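You operate a simulated robot arm through the tools that you are given. There is no shell and no other tool. Be economical: measure what you need, move in short steps, check, and stop when the job is done.

The job below is to be done with a simulated robot arm. You get a single attempt, and the scene is never put back.

Task
Put the cupcake from the top of the end table on top of the mug. Then put the ticket that says "7" from the shelf of the end table on the brown tart. Then take the steel cup from the top of the steel rack and put it on the top of the side table. Then take the numbered steamer on the top of the square table and put it away on the top of the store table. Then put the green cloth on the top of the square table away on the top of the narrow table. Then take the narrow tray from the middle shelf of the low rack and put it on the steel tray there. Then fetch the upturned purple bowl and set it on the middle shelf under the oven. Keep to this order. Set down upright: steel cup.

The check looks at the end state, three seconds after you hand in, the way a careful person would. Anything else that was tipped, shoved, dropped, spilled or broken makes it a failure. Flat cloth is picked up by pressing the open fingertips on it (5 to 10 N) and closing them slowly along it; thin cloth reads only 2 to 8 mm in the jaws.

Robot
A 7-joint arm with a two-finger parallel gripper on a trunk, on a base that drives. Base frame: it is fixed to the floor where the robot stands at the start and does not move with it; the origin is under the middle of the robot, x ahead of it, y to its left, z up; the surface under the hand at the start is at about z = 0.8. Lengths are in m, angles in rad, forces in N, time in s.
With the tool pointing down near the work surface it reaches from about 0.3 to 0.66 m from the robot's upright axis, wherever it stands. Its first joint turns from -2.897 to 2.897 rad. Places, roughly: brown tart (7x7x2 cm) [0.5, 0.3, 0.4]; cupcake (7x7x6 cm) [0.5, 0.1, 0.8]; green cloth (10x7x4 cm) [-1.7, -0.4, 0.8]; middle shelf under the oven [3.9, -4.3, 0.5]; mug (12x9x10 cm) [2.6, -4.2, 1.1]; narrow tray (21x8x4 cm) [2.5, -4.3, 0.5]; numbered steamer [-1.5, -0.5, 0.75]; steel cup (8x8x9 cm) [-0.8, 0.2, 1]; steel tray (36x26x3 cm) [2.8, -4.3, 0.5]; ticket [0.75, 0, 0.5]; top of the narrow table (17x24 cm) [4.44, -1.64, 0.8]; top of the side table [3.1, 0.1, 0.8]; top of the store table [7, -2.8, 0.8]; upturned purple bowl (8x8x5 cm) [4.1, -4.2, 0.9]. Payload 1.57 kg.
Tool frame: the origin (TCP) lies between the finger pads and is the grasp point; the fingertips stand 0.03 m ahead of it; z points along the fingers, y is the line along which they close. The gripper opens to 0.08 m. The fingers are 0.017 m wide and 0.012 m thick; the gripper's body (0.04 by 0.082 m) begins 0.08 m behind the TCP.
Orientation is that of the tool frame in the base frame, as a unit quaternion [w, x, y, z]. With the fingers straight down and closing along the base's y, the tool's x points along the base's -x, its y along +y and its z along -z.

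Tools
- The arm moves only by the tool arm_command. Its argument "series" is one flat list of numbers, 7 for each row, row after row: the turn, a rotation vector about the tool's x, y, z in units of 4 degrees (1.0 is 4 degrees), then the shift along the tool's x, y, z in units of 30 mm (1.0 is 30 mm), then the finger opening in m, from 0 to 0.08. In form: [ax, ay, az, dx, dy, dz, fingers, ax, ay, az, dx, dy, dz, fingers, ...]. A call has 1 to 8 rows; each row shifts and turns the commanded pose from where the row before left it, along the tool's axes as they then stand. A call with a number of a shift or a turn outside -1 to 1 is refused whole. Each row takes 0.2 s and may step no farther than 0.05 m and 0.15 rad from the row before; otherwise, or with a gripper value out of range, the whole call is refused. Where a pose cannot be reached the arm comes as near as it can. A force on the tool above 40 N (or 10 N above the force at the start of the call, whichever is more), or a blocked arm, ends the call early, and 0.2 s more pass. The fingers move at their own pace (about 0.072 m/s each) and stop on an object; they squeeze with about 34 N. The grip force told is the motor's: it shows also when the fingers shut on nothing. Time passes only in rows, and 0.2 s behind the last, so rows that do not move let the fingers close. The reply holds the time, the measured pose of the TCP, the force on the tool along the base axes, the opening and the grip force, in the units named above and with some noise, with the torque about the TCP (base axes, N m) and any sound that the robot's microphone picked up.
- Cameras (640 x 400 px; columns grow to the right, rows downward): "scene" is now at [0.1894, 0.0574, 1.1964]; the picture's right is [0.94, -0.35, 0.00], its down [-0.32, -0.85, -0.42] and it looks along [0.15, 0.40, -0.91] (base axes); focal length 214 px, centre (320, 200). "wrist" rides on the gripper at [0.072, -0.007, -0.122] in the tool frame; the picture's right is [0.09, 1.00, 0.00], its down [-0.84, 0.08, -0.54] and it looks along [-0.54, 0.05, 0.84] (tool axes); focal length 238 px, centre (320, 200). There is no depth. A picture from a camera that has moved, and an enlarged one, comes with that camera's place and axes in the base frame and with its lens.
- snapshot(camera): a new picture of that camera. No time passes.
- lift_body(by): slides the trunk up (or, below 0, down) by that many m; the arm and the scene camera ride with it, the base frame stays. It gives what a move gives, with no picture.
- drive_base(legs): drives the robot by 1 to 6 legs, each [ahead, left, turn to the left] in m, m and rad, along the robot's own axes; the way and the turn of a leg run together, so that a leg with both is an arc; at most 1.5 m and 3.142 rad a leg. The arm and the cameras ride along, it lands a little off, and it stops where it bumps. It gives what a move gives.
- pan_tilt(pan, tilt): turns the head with the scene camera to pan (to the left, within 1.501 rad either way) and tilt (down, from -0.506 to 1.204), counted from straight ahead of the robot. It gives what a move gives.
- inspect(camera, box): a new picture of the part [left, top, right, bottom] of that camera's present view, enlarged. No time passes.
- sign_off(): hands the job in; it is judged then, once.

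Go step by step. Nothing tells you exact positions but the pictures and the camera data: compare them with the known pose of the tool, close in by small moves and look again before you grip or let go. The budget is 207 turns and 200 pictures, counting those below and the enlarged ones. Unless the task says otherwise, let go and move clear before handing in, and close with one line.

The tools are called after ">>>" as name(argument=value, ...) on one line, values as JSON. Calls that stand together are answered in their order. arm_command: Moves the arm, as the interface text tells. Its arguments: {"type":"object","properties":{"series":{"type":"array"}},"required":["series"]} The other tools are called the same way: lift_body (by) slides the trunk up or down; drive_base (legs) drives the base; pan_tilt (pan, tilt) turns the head that bears the scene camera; snapshot (camera) takes a picture; inspect (camera, box) takes an enlarged picture of a part of a camera's view; sign_off () hands the job in.

At the start:

```text
time_s: 0.0
position: [0.4367, -0.0194, 1.1296]
ee_rot: [-0.045, 0.0, 0.997, 0.062]
force: [-0.3, -0.4, 0.4]
wrist_torque: [-0.04, 0.0, 0.01]
finger_gap: 0.0798
gripper_force: 0.0
trunk travel left (down, up): [-0.452, 0.538]
robot x, y, heading: [-0.0002, -0.0013, 0.003]
head pan, tilt: [1.21, 1.134]
```

scene: 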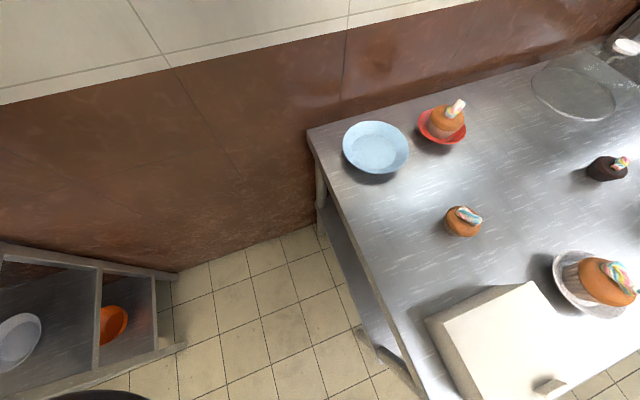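
wrist: 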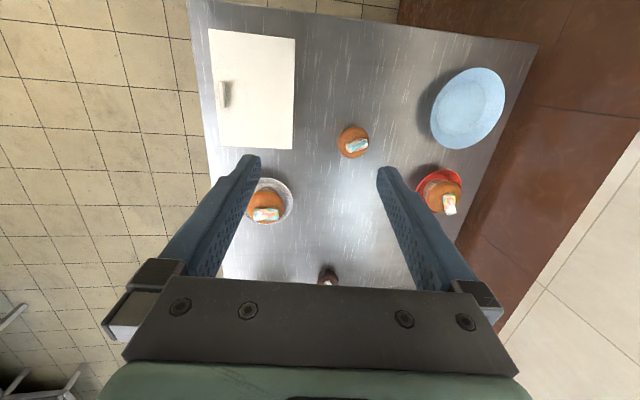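

The bare cupcake sits near [0.475, 0.09, 0.83], with others on plates. I'll level the tool, move above it and look again.

>>> arm_command(series=[0.885, -0.64, 0, 0, 0, 0, 0.08, 0.885, -0.64, 0, 0, 0, 0, 0.08, 0, 0, 0, -0.25, 0.73, 0.87, 0.08, 0, 0, 0, -0.25, 0.73, 0.87, 0.08, 0, 0, 0, -0.25, 0.73, 0.87, 0.08, 0, 0, 0, -0.25, 0.73, 0.87, 0.08, 0, 0, 0, -0.25, 0.73, 0.87, 0.08])

>>> snapshot(camera="wrist")

>>> snapshot(camera="scene")

```text
time_s: 1.6
position: [0.4726, 0.0903, 0.9977]
ee_rot: [-0.001, 0.001, 1.0, 0.001]
force: [-1.0, 0.6, -0.2]
wrist_torque: [-0.02, 0.0, 0.04]
finger_gap: 0.0796
gripper_force: 0.0
trunk travel left (down, up): [-0.452, 0.538]
robot x, y, heading: [0.0009, 0.0049, -0.004]
head pan, tilt: [1.21, 1.134]
```

```text
197 pictures are left
camera wrist: at [0.4012, 0.0844, 1.1208], right [-0.09, 1.0, 0.0], down [0.84, 0.08, 0.54], along [0.54, 0.05, -0.84], focal length 238 px, centre (320, 200)
```

wrist: 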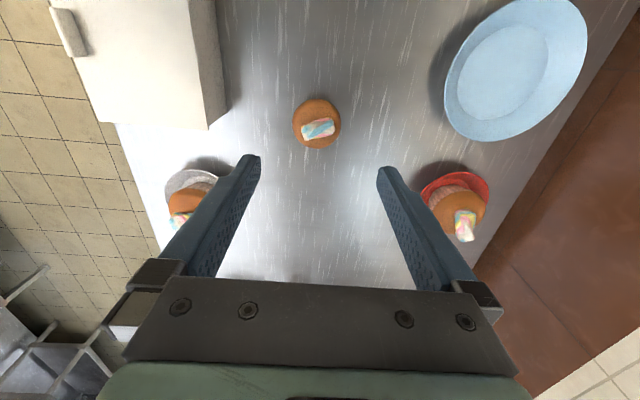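

```text
196 pictures are left
camera scene: at [0.1897, 0.0576, 1.1964], right [0.94, -0.35, 0.0], down [-0.32, -0.85, -0.42], along [0.15, 0.4, -0.91], focal length 214 px, centre (320, 200)
```

scene: 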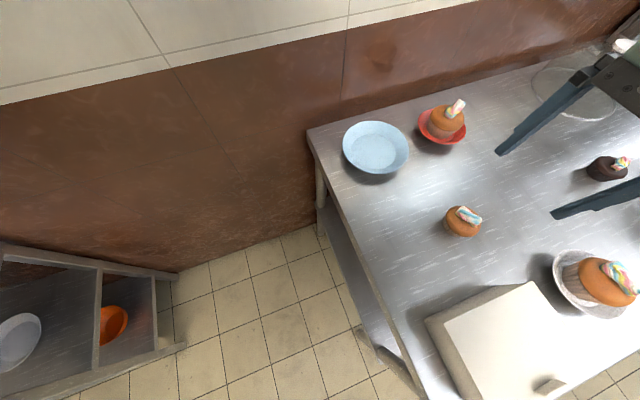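

The cupcake centre triangulates to about [0.477, 0.088, 0.826]; the tool is nearly above it. I descend, stopping before the tips touch the table.

>>> arm_command(series=[0, 0, 0, -0.1, -0.08, 1, 0.08, 0, 0, 0, 0, 0, 1, 0.08, 0, 0, 0, 0, 0, 1, 0.08, 0, 0, 0, 0, 0, 0.9, 0.08, 0, 0, 0, 0, 0, 0, 0.08])

>>> snapshot(camera="wrist")

>>> snapshot(camera="scene")

```text
time_s: 2.8
position: [0.4748, 0.0866, 0.8813]
ee_rot: [0.0, 0.0, 1.0, 0.0]
force: [-0.2, 1.0, 0.3]
wrist_torque: [0.02, 0.03, 0.03]
finger_gap: 0.0802
gripper_force: 0.1
trunk travel left (down, up): [-0.452, 0.538]
robot x, y, heading: [0.0032, 0.0001, -0.001]
head pan, tilt: [1.21, 1.134]
```

```text
195 pictures are left
camera wrist: at [0.4045, 0.081, 1.0041], right [-0.09, 1.0, 0.0], down [0.84, 0.08, 0.54], along [0.54, 0.05, -0.84], focal length 238 px, centre (320, 200)
```

wrist: 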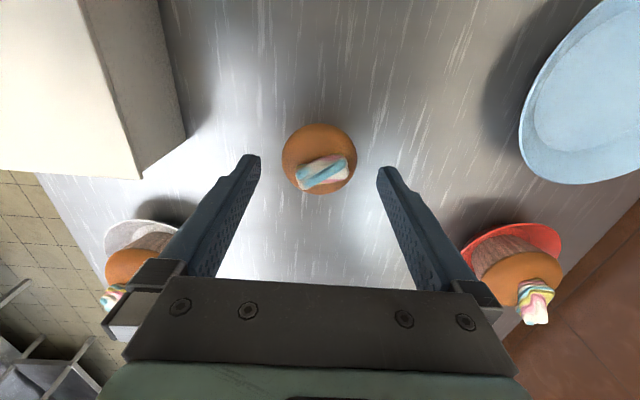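

```text
194 pictures are left
camera scene: at [0.1894, 0.0574, 1.1964], right [0.94, -0.35, 0.0], down [-0.32, -0.85, -0.42], along [0.15, 0.4, -0.91], focal length 214 px, centre (320, 200)
```

scene: 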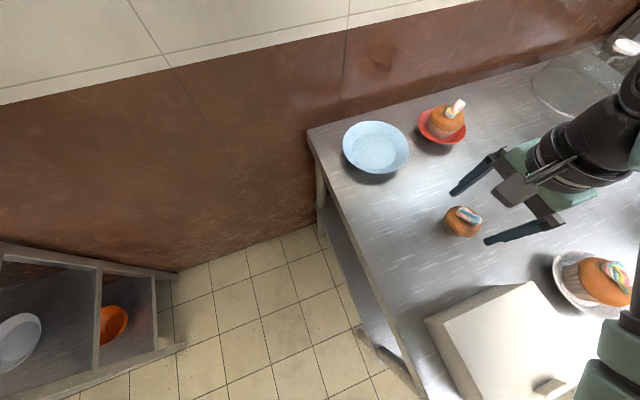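

Centered well in both axes. I go down about 35 mm and close.

>>> arm_command(series=[0, 0, 0, 0, 0, 0.58, 0.08, 0, 0, 0, 0, 0, 0.58, 0.08, 0, 0, 0, 0, 0, 0, 0.08, 0, 0, 0, 0, 0, 0, 0.04, 0, 0, 0, 0, 0, 0, 0.03, 0, 0, 0, 0, 0, 0, 0.03, 0, 0, 0, 0, 0, 0, 0.03])

>>> snapshot(camera="wrist")

```text
time_s: 4.4
position: [0.4751, 0.0874, 0.849]
ee_rot: [-0.001, 0.0, 1.0, 0.0]
force: [0.0, 0.2, -0.2]
wrist_torque: [0.02, 0.0, -0.01]
finger_gap: 0.0585
gripper_force: 33.4
trunk travel left (down, up): [-0.452, 0.538]
robot x, y, heading: [0.0015, -0.0009, 0.002]
head pan, tilt: [1.21, 1.134]
```

```text
193 pictures are left
camera wrist: at [0.4051, 0.0815, 0.9703], right [-0.09, 1.0, 0.0], down [0.84, 0.08, 0.54], along [0.54, 0.05, -0.84], focal length 238 px, centre (320, 200)
```

wrist: 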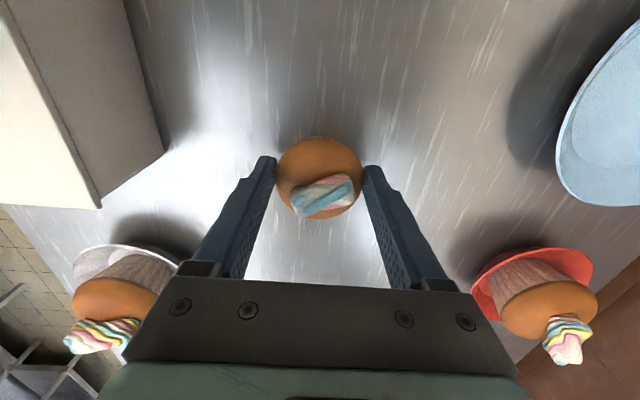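

The cupcake is gripped at 58 mm. I raise the trunk and look around for a driving path to the mug near [2.6, -4.2].

>>> lift_body(by=0.4)

>>> pan_tilt(pan=-0.6, tilt=0.5)

>>> snapshot(camera="scene")

>>> pan_tilt(pan=-1.5, tilt=0.5)

>>> snapshot(camera="scene")

>>> snapshot(camera="wrist")

```text
time_s: 8.2
position: [0.4756, 0.0869, 1.2478]
ee_rot: [0.0, 0.0, 1.0, 0.0]
force: [-0.1, -0.4, -0.4]
wrist_torque: [-0.01, 0.0, -0.01]
finger_gap: 0.0583
gripper_force: 34.6
trunk travel left (down, up): [-0.852, 0.138]
robot x, y, heading: [-0.0024, -0.0004, 0.005]
head pan, tilt: [1.21, 1.134]
```

```text
time_s: 10.0
position: [0.4752, 0.0873, 1.248]
ee_rot: [0.0, 0.0, 1.0, 0.0]
force: [-0.4, -0.2, -0.5]
wrist_torque: [0.01, -0.02, -0.03]
finger_gap: 0.0582
gripper_force: 33.7
trunk travel left (down, up): [-0.852, 0.138]
robot x, y, heading: [-0.0002, 0.0019, 0.005]
head pan, tilt: [-0.6, 0.499]
```

```text
192 pictures are left
camera scene: at [0.2431, -0.0507, 1.6462], right [-0.56, -0.83, 0.0], down [-0.4, 0.27, -0.88], along [0.72, -0.5, -0.48], focal length 214 px, centre (320, 200)
```

scene: 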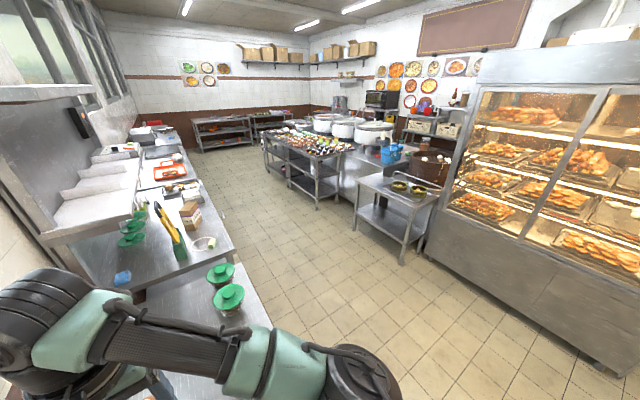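

```text
time_s: 11.2
position: [0.4764, 0.0881, 1.248]
ee_rot: [-0.001, 0.0, 1.0, 0.0]
force: [-0.1, 0.5, 0.4]
wrist_torque: [0.0, -0.02, 0.02]
finger_gap: 0.0583
gripper_force: 33.5
trunk travel left (down, up): [-0.852, 0.138]
robot x, y, heading: [0.001, 0.0012, 0.002]
head pan, tilt: [-1.499, 0.499]
```

```text
191 pictures are left
camera scene: at [0.1746, -0.0901, 1.6462], right [-1.0, -0.07, 0.0], down [-0.03, 0.48, -0.88], along [0.06, -0.88, -0.48], focal length 214 px, centre (320, 200)
```

scene: 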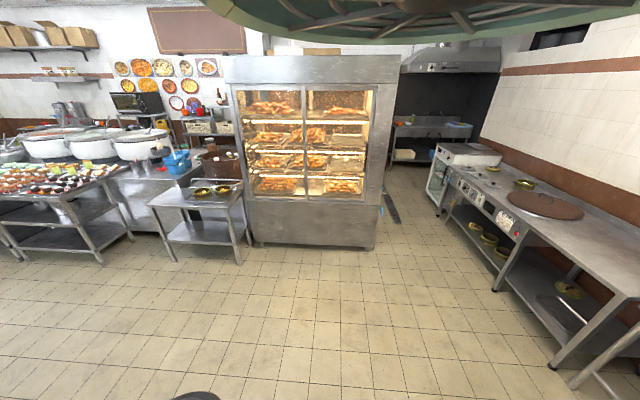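

```text
190 pictures are left
camera wrist: at [0.4051, 0.0815, 1.3702], right [-0.09, 1.0, 0.0], down [0.84, 0.08, 0.54], along [0.54, 0.05, -0.84], focal length 238 px, centre (320, 200)
```

wrist: 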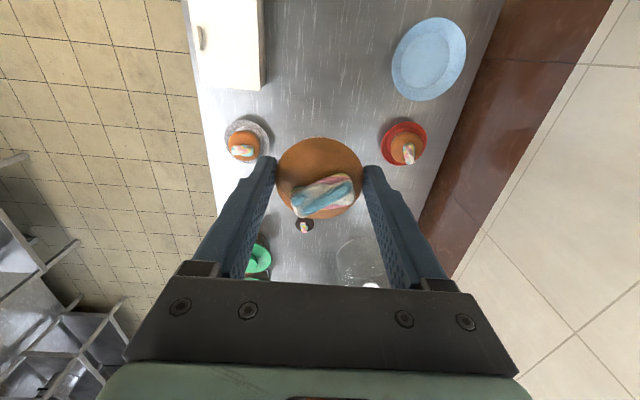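

The aisle between the left counters (edge y≈-0.2) and the island tables (y≈-1.6) is clear, and the mug is along the back wall behind the island. I'll strafe right, drive down the aisle to x≈5.2, then look toward the back.

>>> drive_base(legs=[[0, -0.9, 0], [1.5, 0, 0], [1.5, 0, 0], [1.5, 0, 0], [0.8, 0, 0]])

>>> pan_tilt(pan=-1.5, tilt=0.45)

>>> snapshot(camera="scene")

```text
time_s: 41.0
position: [5.7753, -0.752, 1.2492]
ee_rot: [-0.001, -0.01, 1.0, 0.0]
force: [0.1, 0.8, -0.2]
wrist_torque: [-0.02, 0.02, 0.01]
finger_gap: 0.0581
gripper_force: 33.5
trunk travel left (down, up): [-0.852, 0.138]
robot x, y, heading: [5.3031, -0.8476, 0.02]
head pan, tilt: [-1.499, 0.499]
```

```text
time_s: 41.6
position: [5.7754, -0.7514, 1.2474]
ee_rot: [0.0, -0.01, 1.0, 0.0]
force: [0.0, 0.1, -1.0]
wrist_torque: [-0.02, 0.01, 0.03]
finger_gap: 0.0584
gripper_force: 33.9
trunk travel left (down, up): [-0.852, 0.138]
robot x, y, heading: [5.303, -0.8537, 0.02]
head pan, tilt: [-1.499, 0.45]
```

```text
189 pictures are left
camera scene: at [5.478, -0.9363, 1.6506], right [-1.0, -0.09, 0.0], down [-0.04, 0.43, -0.9], along [0.08, -0.9, -0.44], focal length 214 px, centre (320, 200)
```

scene: 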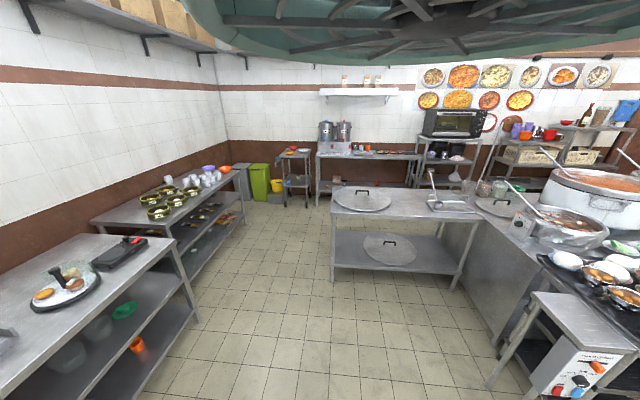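

The back aisle is reachable via a gap at x≈5.6–6.6. I turn to face the back wall, shift over and drive in, then look along the aisle.

>>> drive_base(legs=[[0, 0, -1.59], [0, 0.75, 0], [1.3, 0, 0], [1.2, 0, 0]])

>>> pan_tilt(pan=-1.3, tilt=0.5)

>>> snapshot(camera="scene")

>>> snapshot(camera="wrist")

```text
time_s: 61.5
position: [6.2065, -3.8286, 1.2488]
ee_rot: [-0.001, 0.696, 0.718, 0.001]
force: [-0.5, 0.6, 0.1]
wrist_torque: [0.02, 0.0, 0.0]
finger_gap: 0.058
gripper_force: 34.5
trunk travel left (down, up): [-0.852, 0.138]
robot x, y, heading: [6.1051, -3.3546, -1.541]
head pan, tilt: [-1.499, 0.45]
```

```text
time_s: 62.2
position: [6.2079, -3.8288, 1.2477]
ee_rot: [-0.001, 0.696, 0.718, 0.0]
force: [0.7, 0.1, 0.2]
wrist_torque: [-0.03, -0.03, -0.02]
finger_gap: 0.0585
gripper_force: 33.8
trunk travel left (down, up): [-0.852, 0.138]
robot x, y, heading: [6.1058, -3.3546, -1.544]
head pan, tilt: [-1.3, 0.499]
```

```text
188 pictures are left
camera scene: at [6.0211, -3.5517, 1.6462], right [-0.3, 0.96, 0.0], down [0.46, 0.14, -0.88], along [-0.84, -0.26, -0.48], focal length 214 px, centre (320, 200)
```

scene: 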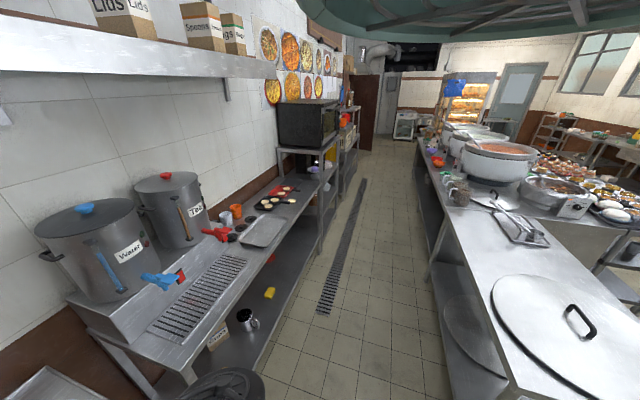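

```text
187 pictures are left
camera wrist: at [6.1989, -3.7565, 1.3703], right [0.99, 0.12, 0.0], down [0.1, -0.84, 0.54], along [0.07, -0.54, -0.84], focal length 238 px, centre (320, 200)
```

wrist: 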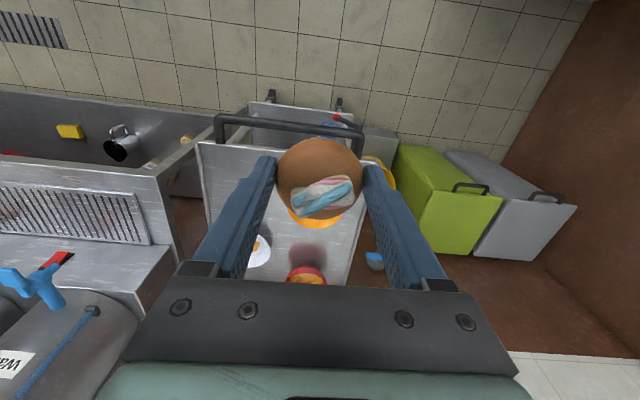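

The back aisle is clear (island edge y≈-3.05, rack fronts about -4.1). I center in the aisle and strafe toward the mug.

>>> drive_base(legs=[[0.14, 0, -0.027], [0, -1.45, 0], [0, -1.45, 0]])

>>> pan_tilt(pan=-0.6, tilt=0.6)

>>> snapshot(camera="scene")

```text
time_s: 77.2
position: [3.2729, -3.9484, 1.2491]
ee_rot: [0.0, 0.713, 0.701, 0.0]
force: [0.6, 0.1, -0.9]
wrist_torque: [-0.01, -0.05, 0.0]
finger_gap: 0.0583
gripper_force: 33.5
trunk travel left (down, up): [-0.852, 0.138]
robot x, y, heading: [3.1895, -3.4689, -1.592]
head pan, tilt: [-1.3, 0.499]
```

```text
time_s: 78.2
position: [3.2742, -3.9484, 1.2489]
ee_rot: [-0.001, 0.713, 0.701, 0.001]
force: [0.5, 0.1, -0.5]
wrist_torque: [0.05, 0.02, 0.0]
finger_gap: 0.0584
gripper_force: 34.0
trunk travel left (down, up): [-0.852, 0.138]
robot x, y, heading: [3.1948, -3.4741, -1.59]
head pan, tilt: [-0.6, 0.6]
```

```text
186 pictures are left
camera scene: at [3.1373, -3.7122, 1.6371], right [-0.81, 0.58, 0.0], down [0.33, 0.46, -0.83], along [-0.48, -0.67, -0.56], focal length 214 px, centre (320, 200)
```

scene: 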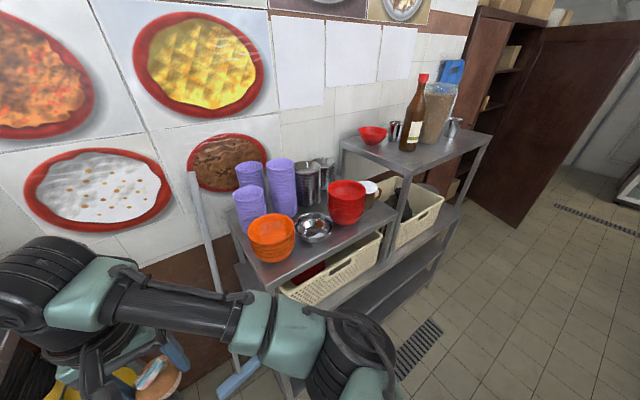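

I see the rack with stacked cups; a white object peeks from behind the red stack. I zoom in to find the mug.

>>> inspect(camera="scene", box=[220, 110, 480, 290])

>>> snapshot(camera="wrist")

```text
2.22 times, centred on (350, 200) of scene
camera zoom: at [3.1373, -3.7122, 1.6371], right [-0.81, 0.58, 0.0], down [0.33, 0.46, -0.83], along [-0.48, -0.67, -0.56], focal length 477 px, centre (253, 200)
```

zoom: 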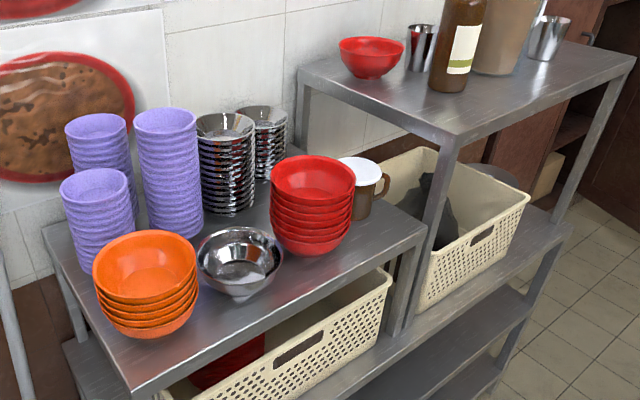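

```text
184 pictures are left
camera wrist: at [3.2685, -3.8756, 1.3703], right [1.0, 0.07, 0.0], down [0.06, -0.84, 0.54], along [0.04, -0.54, -0.84], focal length 238 px, centre (320, 200)
```

wrist: 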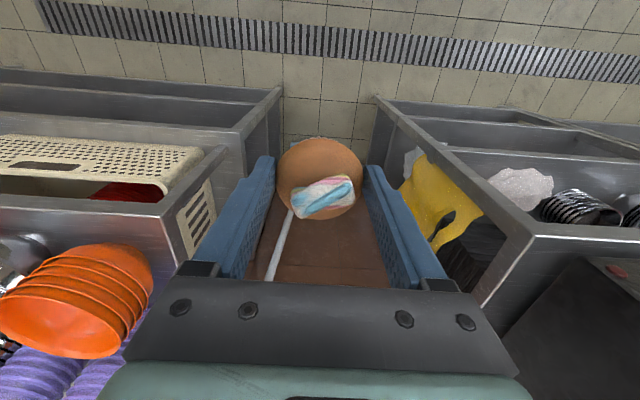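

The mug (brown with white top) is at about [2.52, -4.21], behind the red stack and beside the taller rack. I raise a little and strafe in front of it.

>>> lift_body(by=0.1)

>>> drive_base(legs=[[0.0, -0.76, 0.02]])

>>> pan_tilt(pan=-0.1, tilt=0.9)

>>> snapshot(camera="scene")

>>> snapshot(camera="wrist")

```text
time_s: 79.6
position: [3.2729, -3.9475, 1.3484]
ee_rot: [0.0, 0.714, 0.701, 0.0]
force: [-0.7, 0.3, -0.4]
wrist_torque: [-0.01, 0.0, -0.04]
finger_gap: 0.0583
gripper_force: 33.2
trunk travel left (down, up): [-0.952, 0.038]
robot x, y, heading: [3.191, -3.4714, -1.587]
head pan, tilt: [-0.6, 0.6]
```

```text
time_s: 83.7
position: [2.528, -3.9419, 1.3478]
ee_rot: [0.0, 0.705, 0.709, 0.0]
force: [-0.1, -0.1, -0.6]
wrist_torque: [-0.01, -0.02, -0.03]
finger_gap: 0.0583
gripper_force: 33.7
trunk travel left (down, up): [-0.952, 0.038]
robot x, y, heading: [2.4386, -3.4678, -1.567]
head pan, tilt: [-0.6, 0.6]
```

```text
time_s: 84.6
position: [2.5285, -3.9413, 1.3474]
ee_rot: [0.0, 0.705, 0.709, 0.001]
force: [0.1, 0.2, -0.4]
wrist_torque: [0.01, 0.05, -0.01]
finger_gap: 0.0581
gripper_force: 34.1
trunk travel left (down, up): [-0.952, 0.038]
robot x, y, heading: [2.4385, -3.4662, -1.56]
head pan, tilt: [-0.099, 0.901]
```

```text
183 pictures are left
camera scene: at [2.4289, -3.7111, 1.7124], right [-1.0, 0.09, 0.0], down [0.07, 0.78, -0.62], along [-0.06, -0.62, -0.78], focal length 214 px, centre (320, 200)
```

scene: 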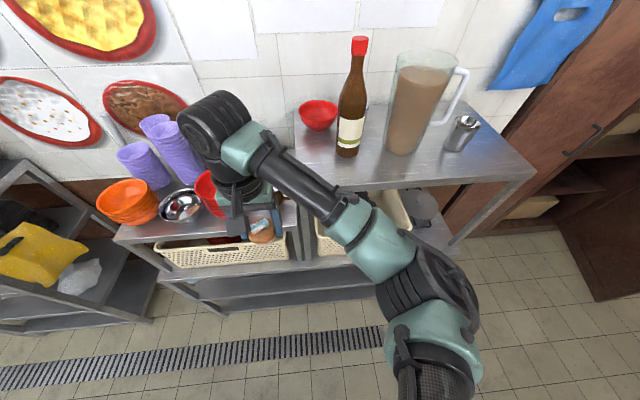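

```text
182 pictures are left
camera wrist: at [2.5214, -3.8695, 1.4703], right [1.0, 0.1, 0.0], down [0.08, -0.84, 0.54], along [0.05, -0.54, -0.84], focal length 238 px, centre (320, 200)
```

wrist: 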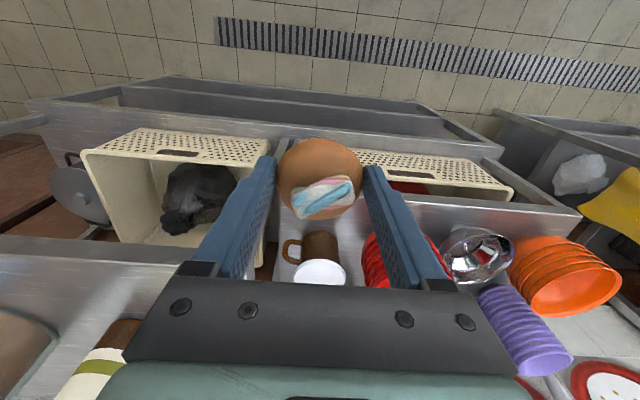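

Mug top appears near [2.55, -4.19, 1.18]. I drive forward 0.2 m with the arm high, then look again.

>>> drive_base(legs=[[0.2, 0.02, 0]])

>>> snapshot(camera="wrist")

>>> snapshot(camera="scene")

```text
time_s: 86.2
position: [2.5498, -4.1389, 1.3497]
ee_rot: [0.0, 0.705, 0.71, 0.0]
force: [-1.1, -0.4, -0.9]
wrist_torque: [-0.02, 0.0, 0.02]
finger_gap: 0.0585
gripper_force: 34.0
trunk travel left (down, up): [-0.952, 0.038]
robot x, y, heading: [2.4531, -3.6671, -1.565]
head pan, tilt: [-0.099, 0.901]
```

```text
181 pictures are left
camera wrist: at [2.5429, -4.067, 1.4707], right [1.0, 0.1, 0.0], down [0.08, -0.84, 0.54], along [0.05, -0.54, -0.84], focal length 238 px, centre (320, 200)
```

wrist: 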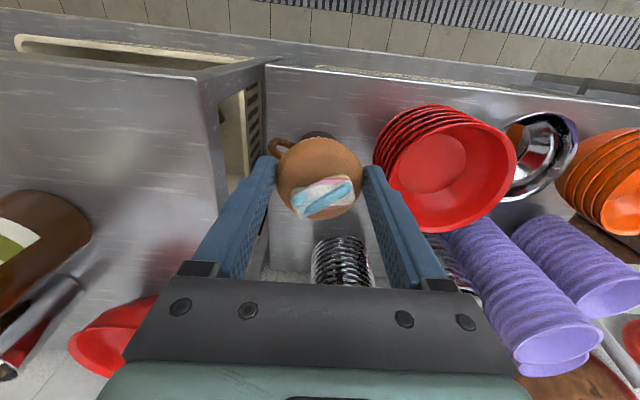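

```text
180 pictures are left
camera scene: at [2.4503, -3.9085, 1.7125], right [-1.0, 0.09, 0.0], down [0.07, 0.78, -0.62], along [-0.06, -0.62, -0.78], focal length 214 px, centre (320, 200)
```

scene: 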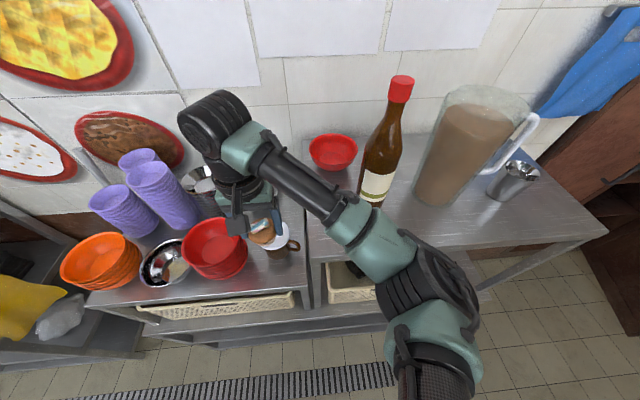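

The mug is partly hidden behind the held cupcake; I zoom in from the scene camera.

>>> inspect(camera="scene", box=[200, 180, 340, 280])

>>> inspect(camera="wrist", box=[230, 80, 410, 220])

```text
4.00 times, centred on (270, 230) of scene
camera zoom: at [2.4503, -3.9085, 1.7125], right [-1.0, 0.09, 0.0], down [0.07, 0.78, -0.62], along [-0.06, -0.62, -0.78], focal length 858 px, centre (520, 80)
```

zoom: 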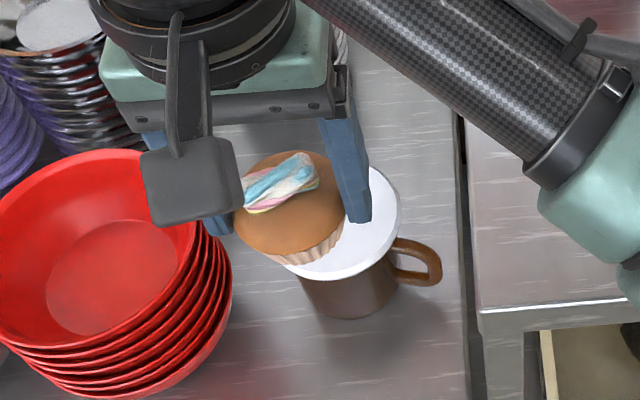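

```text
2.86 times, centred on (320, 150) of wrist
camera zoom: at [2.5429, -4.067, 1.4707], right [1.0, 0.1, 0.0], down [0.08, -0.84, 0.54], along [0.05, -0.54, -0.84], focal length 681 px, centre (320, 343)
```

zoom: 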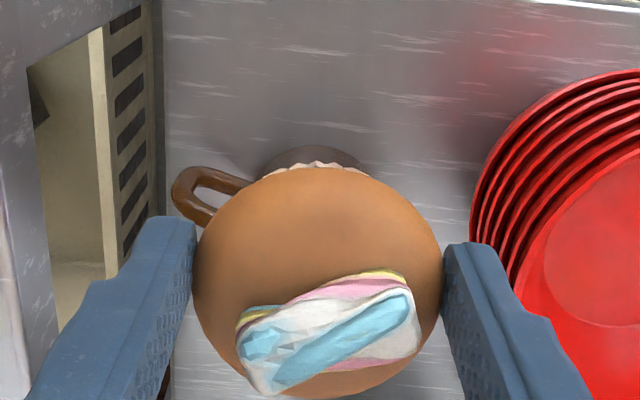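

Mug top centre is about [2.553, -4.218, 1.17]. I move the cupcake above it and lower part way.

>>> arm_command(series=[0, 0, 0, -0.87, 0.05, 0, 0.03, 0, 0, 0, -0.87, 0.05, 0, 0.03, 0, 0, 0, -0.87, 0, 0, 0.03, 0, 0, 0, 0, 0, 1, 0.03, 0, 0, 0, 0, 0, 1, 0.03, 0, 0, 0, 0, 0, 1, 0.03, 0, 0, 0, 0, 0, 0, 0.03])

>>> inspect(camera="scene", box=[200, 180, 340, 280])

>>> inspect(camera="wrist", box=[230, 80, 410, 220])

```text
time_s: 87.8
position: [2.5535, -4.217, 1.2567]
ee_rot: [-0.001, 0.705, 0.71, 0.001]
force: [0.0, -0.1, -1.3]
wrist_torque: [0.04, -0.01, -0.01]
finger_gap: 0.0582
gripper_force: 34.0
trunk travel left (down, up): [-0.952, 0.038]
robot x, y, heading: [2.4559, -3.6685, -1.562]
head pan, tilt: [-0.099, 0.901]
```

```text
4.00 times, centred on (270, 230) of scene
camera zoom: at [2.4502, -3.9093, 1.7124], right [-1.0, 0.09, 0.0], down [0.07, 0.78, -0.62], along [-0.06, -0.62, -0.78], focal length 858 px, centre (520, 80)
```

zoom: 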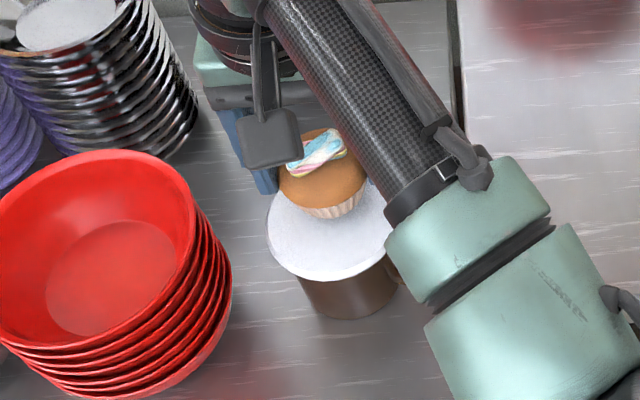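

```text
2.86 times, centred on (320, 150) of wrist
camera zoom: at [2.546, -4.146, 1.3802], right [0.99, 0.1, 0.0], down [0.08, -0.84, 0.54], along [0.05, -0.54, -0.84], focal length 681 px, centre (320, 343)
```

zoom: 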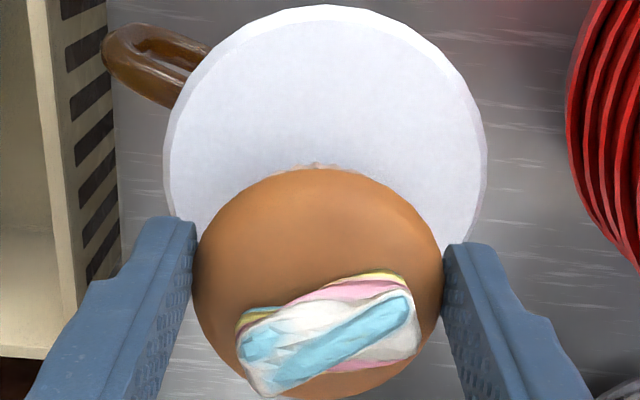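

Mug top centre ≈ [2.553, -4.211, 1.18]; cupcake is nearly above. I nudge 5 mm and lower in small steps watching force.

>>> arm_command(series=[0, 0, 0, 0.18, 0, 0.3, 0.03, 0, 0, 0, 0, 0, 0.2, 0.03, 0, 0, 0, 0, 0, 0.1, 0.03, 0, 0, 0, 0, 0, 0, 0.03])

>>> inspect(camera="scene", box=[200, 180, 340, 280])

```text
time_s: 88.8
position: [2.5522, -4.2131, 1.2426]
ee_rot: [0.002, 0.705, 0.709, 0.0]
force: [-0.2, -1.3, 11.5]
wrist_torque: [0.07, -0.12, 0.0]
finger_gap: 0.0585
gripper_force: 34.4
trunk travel left (down, up): [-0.952, 0.038]
robot x, y, heading: [2.4571, -3.6661, -1.56]
head pan, tilt: [-0.099, 0.901]
```

```text
4.00 times, centred on (270, 230) of scene
camera zoom: at [2.4501, -3.9082, 1.7128], right [-1.0, 0.09, 0.0], down [0.07, 0.78, -0.62], along [-0.06, -0.62, -0.78], focal length 858 px, centre (520, 80)
```

zoom: 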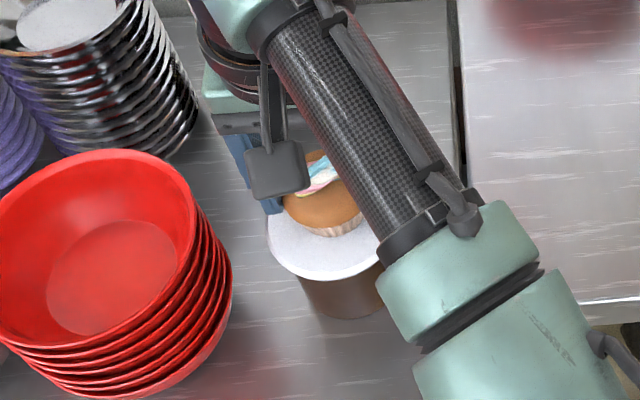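

Contact felt (11.5 N); the cupcake rests on the mug. I ease off and open the fingers gently, then rise.

>>> arm_command(series=[0, 0, 0, 0, 0, -0.05, 0.03, 0, 0, 0, 0, 0, 0, 0.06, 0, 0, 0, 0, 0, 0, 0.065, 0, 0, 0, 0, 0, 0, 0.072, 0, 0, 0, 0, 0, 0, 0.072])

>>> snapshot(camera="wrist")

```text
time_s: 90.0
position: [2.5521, -4.2127, 1.2417]
ee_rot: [0.0, 0.705, 0.71, 0.001]
force: [0.1, 0.4, -0.3]
wrist_torque: [0.02, -0.04, 0.0]
finger_gap: 0.072
gripper_force: 0.1
trunk travel left (down, up): [-0.952, 0.038]
robot x, y, heading: [2.4627, -3.6665, -1.567]
head pan, tilt: [-0.099, 0.901]
```

```text
174 pictures are left
camera wrist: at [2.5463, -4.1405, 1.3637], right [1.0, 0.1, 0.0], down [0.08, -0.84, 0.54], along [0.05, -0.54, -0.84], focal length 238 px, centre (320, 200)
```

wrist: 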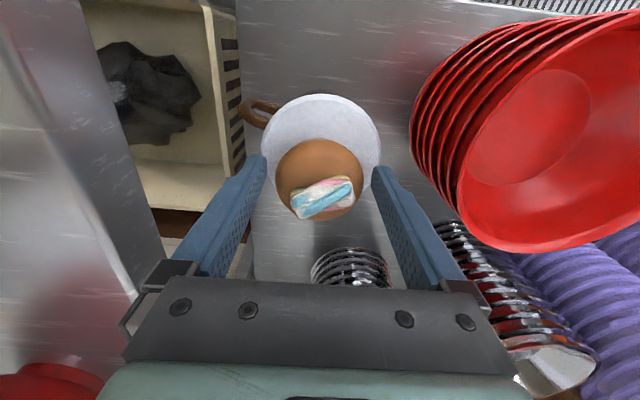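

Released and the cupcake sits on the mug. I rise straight up and back off.

>>> arm_command(series=[0, 0, 0, 0, 0, -1, 0.072, 0, 0, 0, 0, 0, -1, 0.072, 0, 0, 0, 0, 0, -1, 0.072, 0, 0, 0, 0, 0, -1, 0.072, 0, 0, 0, 1, 0, 0, 0.072, 0, 0, 0, 1, 0, 0, 0.072, 0, 0, 0, 1, 0, 0, 0.072])

>>> drive_base(legs=[[-0.2, 0, 0]])

>>> snapshot(camera="scene")

>>> pan_tilt(pan=-1.5, tilt=0.5)

>>> snapshot(camera="scene")

```text
time_s: 91.6
position: [2.5524, -4.1216, 1.3629]
ee_rot: [-0.001, 0.705, 0.709, 0.001]
force: [0.5, 0.9, -0.2]
wrist_torque: [0.01, 0.0, -0.01]
finger_gap: 0.0721
gripper_force: 0.1
trunk travel left (down, up): [-0.952, 0.038]
robot x, y, heading: [2.4565, -3.6627, -1.564]
head pan, tilt: [-0.099, 0.901]
```

```text
time_s: 93.2
position: [2.5511, -3.9258, 1.3631]
ee_rot: [-0.002, 0.705, 0.709, 0.002]
force: [-0.2, -0.1, 0.3]
wrist_torque: [-0.01, -0.03, -0.01]
finger_gap: 0.0722
gripper_force: 0.1
trunk travel left (down, up): [-0.952, 0.038]
robot x, y, heading: [2.457, -3.4656, -1.564]
head pan, tilt: [-0.099, 0.901]
```

```text
173 pictures are left
camera scene: at [2.4489, -3.7117, 1.7122], right [-1.0, 0.09, 0.0], down [0.07, 0.78, -0.62], along [-0.06, -0.62, -0.78], focal length 214 px, centre (320, 200)
```

scene: 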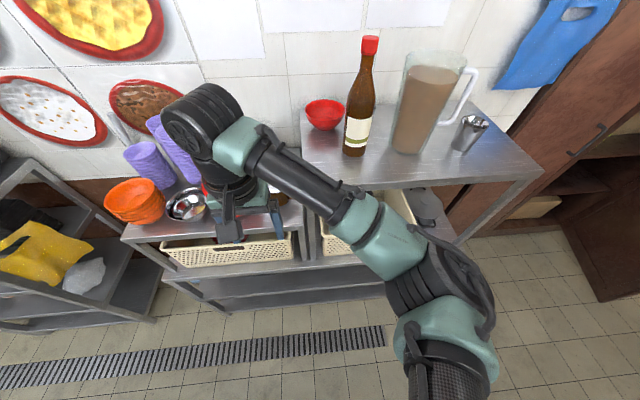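

```text
time_s: 94.7
position: [2.5514, -3.9238, 1.3619]
ee_rot: [0.0, 0.704, 0.71, 0.001]
force: [0.0, 0.9, -1.1]
wrist_torque: [0.03, 0.02, 0.0]
finger_gap: 0.0719
gripper_force: 0.0
trunk travel left (down, up): [-0.952, 0.038]
robot x, y, heading: [2.459, -3.4667, -1.563]
head pan, tilt: [-1.499, 0.499]
```

```text
172 pictures are left
camera scene: at [2.3652, -3.643, 1.7462], right [-0.08, 1.0, 0.0], down [0.48, 0.04, -0.88], along [-0.88, -0.07, -0.48], focal length 214 px, centre (320, 200)
```

scene: 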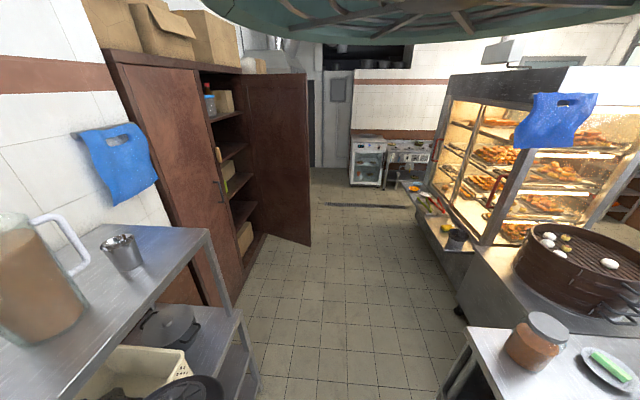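

Cupcake done. The west end of the back aisle is open, so I'll take the shorter loop west: retract the arm, strafe west, then go north by x≈-0.8.

>>> arm_command(series=[0, 0, 0, 1, 0, 0, 0.04, 0, 0, 0, 1, 0, 0, 0.04, 0, 0, 0, 1, 0, 0, 0.04, 0, 0, 0, 1, 0, 0, 0.04])

>>> drive_base(legs=[[0.03, -1.4, 0]])

>>> pan_tilt(pan=-1.5, tilt=0.6)

>>> snapshot(camera="scene")

```text
time_s: 95.7
position: [2.5496, -3.8033, 1.3618]
ee_rot: [-0.001, 0.705, 0.709, 0.001]
force: [-0.2, 0.2, -0.2]
wrist_torque: [-0.01, 0.02, 0.01]
finger_gap: 0.0401
gripper_force: 0.0
trunk travel left (down, up): [-0.952, 0.038]
robot x, y, heading: [2.4545, -3.4701, -1.562]
head pan, tilt: [-1.499, 0.499]
```

```text
time_s: 102.7
position: [1.1608, -3.8411, 1.3616]
ee_rot: [0.0, 0.706, 0.708, 0.001]
force: [-0.9, -0.6, -0.1]
wrist_torque: [-0.03, 0.01, 0.0]
finger_gap: 0.0398
gripper_force: 0.1
trunk travel left (down, up): [-0.952, 0.038]
robot x, y, heading: [1.0678, -3.4997, -1.571]
head pan, tilt: [-1.499, 0.499]
```

```text
time_s: 103.3
position: [1.1598, -3.8395, 1.3623]
ee_rot: [-0.001, 0.706, 0.708, 0.0]
force: [-0.4, 0.4, 0.7]
wrist_torque: [-0.03, -0.04, -0.03]
finger_gap: 0.0402
gripper_force: 0.0
trunk travel left (down, up): [-0.952, 0.038]
robot x, y, heading: [1.068, -3.5005, -1.567]
head pan, tilt: [-1.499, 0.6]
```

```text
171 pictures are left
camera scene: at [0.9781, -3.6777, 1.7372], right [-0.07, 1.0, 0.0], down [0.56, 0.04, -0.83], along [-0.82, -0.06, -0.56], focal length 214 px, centre (320, 200)
```

scene: 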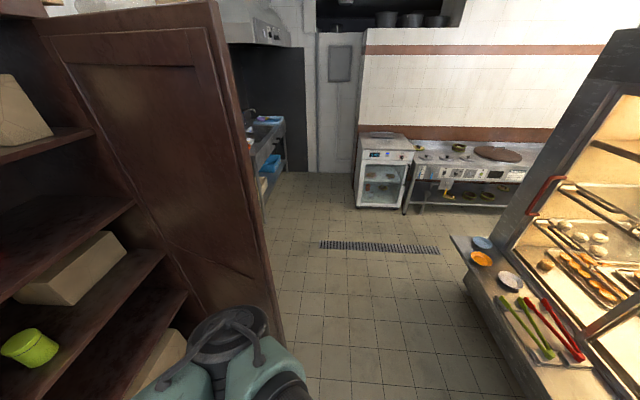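

The door end is at y≈-3.99; I back off slightly, strafe west past the cabinet, turn north and drive up to y≈-1.

>>> drive_base(legs=[[-0.12, 0, 0], [0, -1.0, 0], [0, -0.88, 0], [0, 0, -1.571], [0, 0, -1.571]])

>>> pan_tilt(pan=0, tilt=0.5)

>>> snapshot(camera="scene")

```text
time_s: 121.3
position: [-0.9176, -3.033, 1.3637]
ee_rot: [0.001, 0.71, -0.704, 0.001]
force: [-0.2, -0.2, 1.1]
wrist_torque: [0.01, 0.0, -0.03]
finger_gap: 0.0399
gripper_force: 0.0
trunk travel left (down, up): [-0.952, 0.038]
robot x, y, heading: [-0.8214, -3.3719, 1.576]
head pan, tilt: [-1.499, 0.6]
```

```text
time_s: 122.9
position: [-0.9172, -3.0317, 1.3639]
ee_rot: [0.001, 0.71, -0.705, 0.0]
force: [0.5, -0.5, -0.4]
wrist_torque: [0.03, 0.03, 0.02]
finger_gap: 0.0401
gripper_force: 0.0
trunk travel left (down, up): [-0.952, 0.038]
robot x, y, heading: [-0.825, -3.3696, 1.58]
head pan, tilt: [0.0, 0.499]
```

```text
170 pictures are left
camera scene: at [-0.8281, -3.1086, 1.7462], right [1.0, 0.01, 0.0], down [0.0, -0.48, -0.88], along [-0.01, 0.88, -0.48], focal length 214 px, centre (320, 200)
```

scene: 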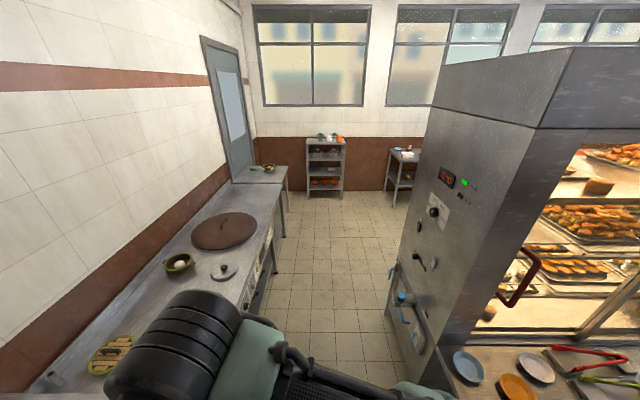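

Clear way north between the stove line and cabinet. I drive up and shift east to face the end table from its -y side.

>>> drive_base(legs=[[1.2, 0, 0], [1.1, 0, 0], [0, -1.45, 0]])

>>> lift_body(by=-0.85)

>>> pan_tilt(pan=0.0, tilt=0.35)

>>> snapshot(camera="scene")

```text
time_s: 141.0
position: [0.5068, -0.7032, 1.3626]
ee_rot: [0.001, 0.716, -0.699, 0.0]
force: [0.1, 0.1, -0.3]
wrist_torque: [0.0, -0.01, -0.01]
finger_gap: 0.04
gripper_force: 0.1
trunk travel left (down, up): [-0.952, 0.038]
robot x, y, heading: [0.6053, -1.0357, 1.595]
head pan, tilt: [0.0, 0.499]
```

```text
refused: -0.85 is not a number from -0.4 to 0.4
```

```text
time_s: 141.7
position: [0.5069, -0.7029, 1.3627]
ee_rot: [0.0, 0.716, -0.698, 0.001]
force: [0.7, -0.1, -1.5]
wrist_torque: [-0.01, -0.02, 0.0]
finger_gap: 0.0399
gripper_force: 0.0
trunk travel left (down, up): [-0.952, 0.038]
robot x, y, heading: [0.6068, -1.0378, 1.593]
head pan, tilt: [0.0, 0.351]
```

```text
169 pictures are left
camera scene: at [0.597, -0.7757, 1.7599], right [1.0, 0.02, 0.0], down [0.01, -0.34, -0.94], along [-0.02, 0.94, -0.34], focal length 214 px, centre (320, 200)
```

scene: 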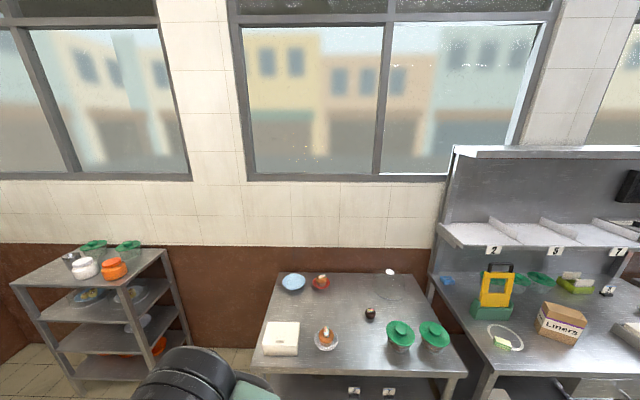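

Two small tent tickets are visible on the end table's shelf. I lower the trunk and look at the shelf.

>>> lift_body(by=-0.4)

>>> lift_body(by=-0.3)

>>> pan_tilt(pan=-0.1, tilt=0.5)

>>> snapshot(camera="scene")

>>> snapshot(camera="wrist")

```text
time_s: 145.6
position: [0.5064, -0.7026, 0.962]
ee_rot: [0.0, 0.716, -0.698, 0.0]
force: [0.5, -0.2, 0.0]
wrist_torque: [0.01, -0.02, -0.02]
finger_gap: 0.0401
gripper_force: 0.1
trunk travel left (down, up): [-0.552, 0.438]
robot x, y, heading: [0.6048, -1.0363, 1.598]
head pan, tilt: [0.0, 0.351]
```

```text
time_s: 148.6
position: [0.5053, -0.7022, 0.6642]
ee_rot: [0.0, 0.716, -0.698, 0.001]
force: [-0.6, -1.4, -0.2]
wrist_torque: [-0.04, 0.0, 0.01]
finger_gap: 0.0399
gripper_force: 0.1
trunk travel left (down, up): [-0.252, 0.738]
robot x, y, heading: [0.6077, -1.0392, 1.599]
head pan, tilt: [0.0, 0.351]
```

```text
time_s: 149.2
position: [0.5059, -0.7029, 0.6628]
ee_rot: [0.0, 0.716, -0.698, 0.001]
force: [-0.4, -0.4, 0.8]
wrist_torque: [0.0, 0.03, 0.0]
finger_gap: 0.04
gripper_force: 0.0
trunk travel left (down, up): [-0.252, 0.738]
robot x, y, heading: [0.6052, -1.0409, 1.597]
head pan, tilt: [-0.099, 0.499]
```

```text
168 pictures are left
camera scene: at [0.6058, -0.7781, 1.0463], right [1.0, -0.07, 0.0], down [-0.04, -0.48, -0.88], along [0.07, 0.88, -0.48], focal length 214 px, centre (320, 200)
```

scene: 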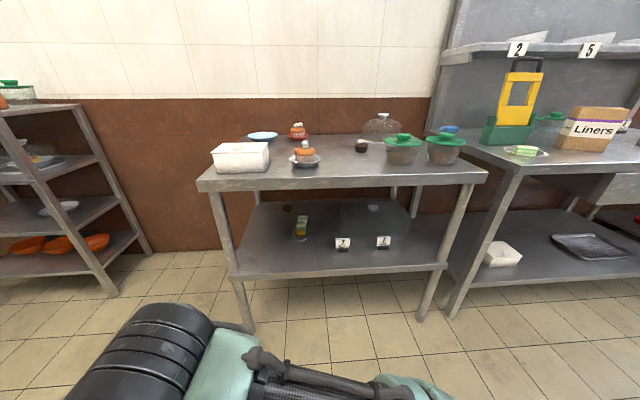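

```text
167 pictures are left
camera wrist: at [0.5155, -0.7736, 0.7846], right [-0.99, -0.12, 0.0], down [-0.1, 0.84, 0.54], along [-0.06, 0.54, -0.84], focal length 238 px, centre (320, 200)
```

wrist: 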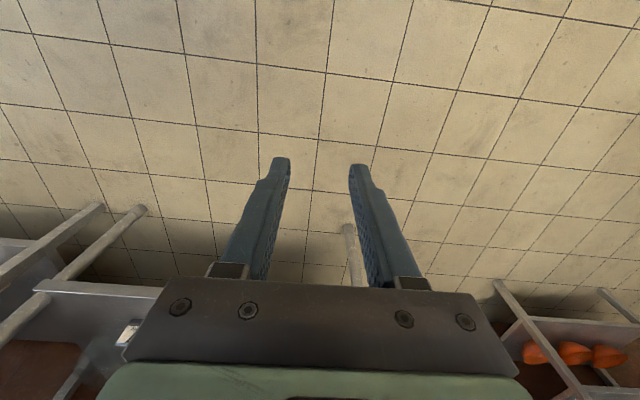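

>>> inspect(camera="scene", box=[260, 180, 440, 290])

>>> inspect(camera="scene", box=[325, 225, 405, 265])

```text
3.56 times, centred on (350, 235) of scene
camera zoom: at [0.6058, -0.7781, 1.0463], right [1.0, -0.07, 0.0], down [-0.04, -0.48, -0.88], along [0.07, 0.88, -0.48], focal length 763 px, centre (213, 76)
```

zoom: 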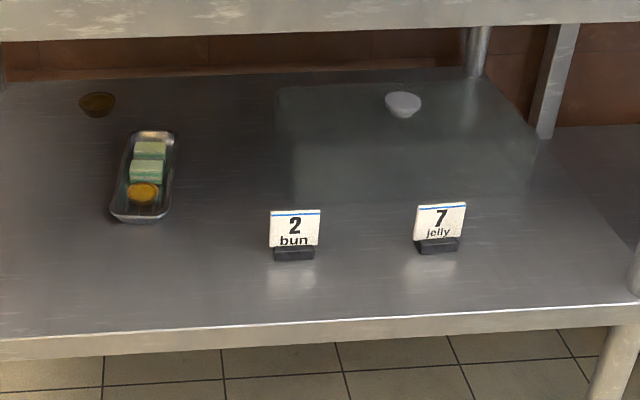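

```text
8.00 times, centred on (365, 245) of scene
camera zoom: at [0.6058, -0.7781, 1.0463], right [1.0, -0.07, 0.0], down [-0.04, -0.48, -0.88], along [0.07, 0.88, -0.48], focal length 1716 px, centre (-40, -160)
```

zoom: 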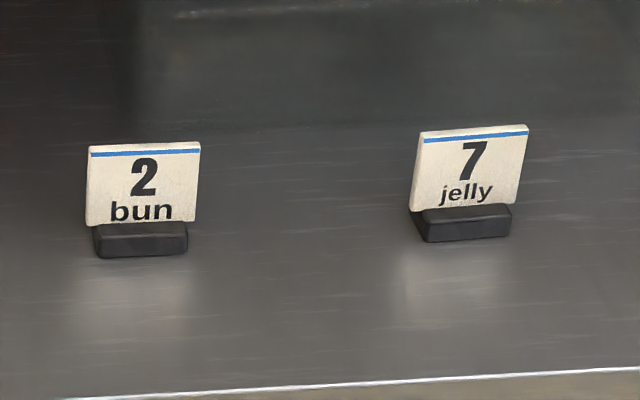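

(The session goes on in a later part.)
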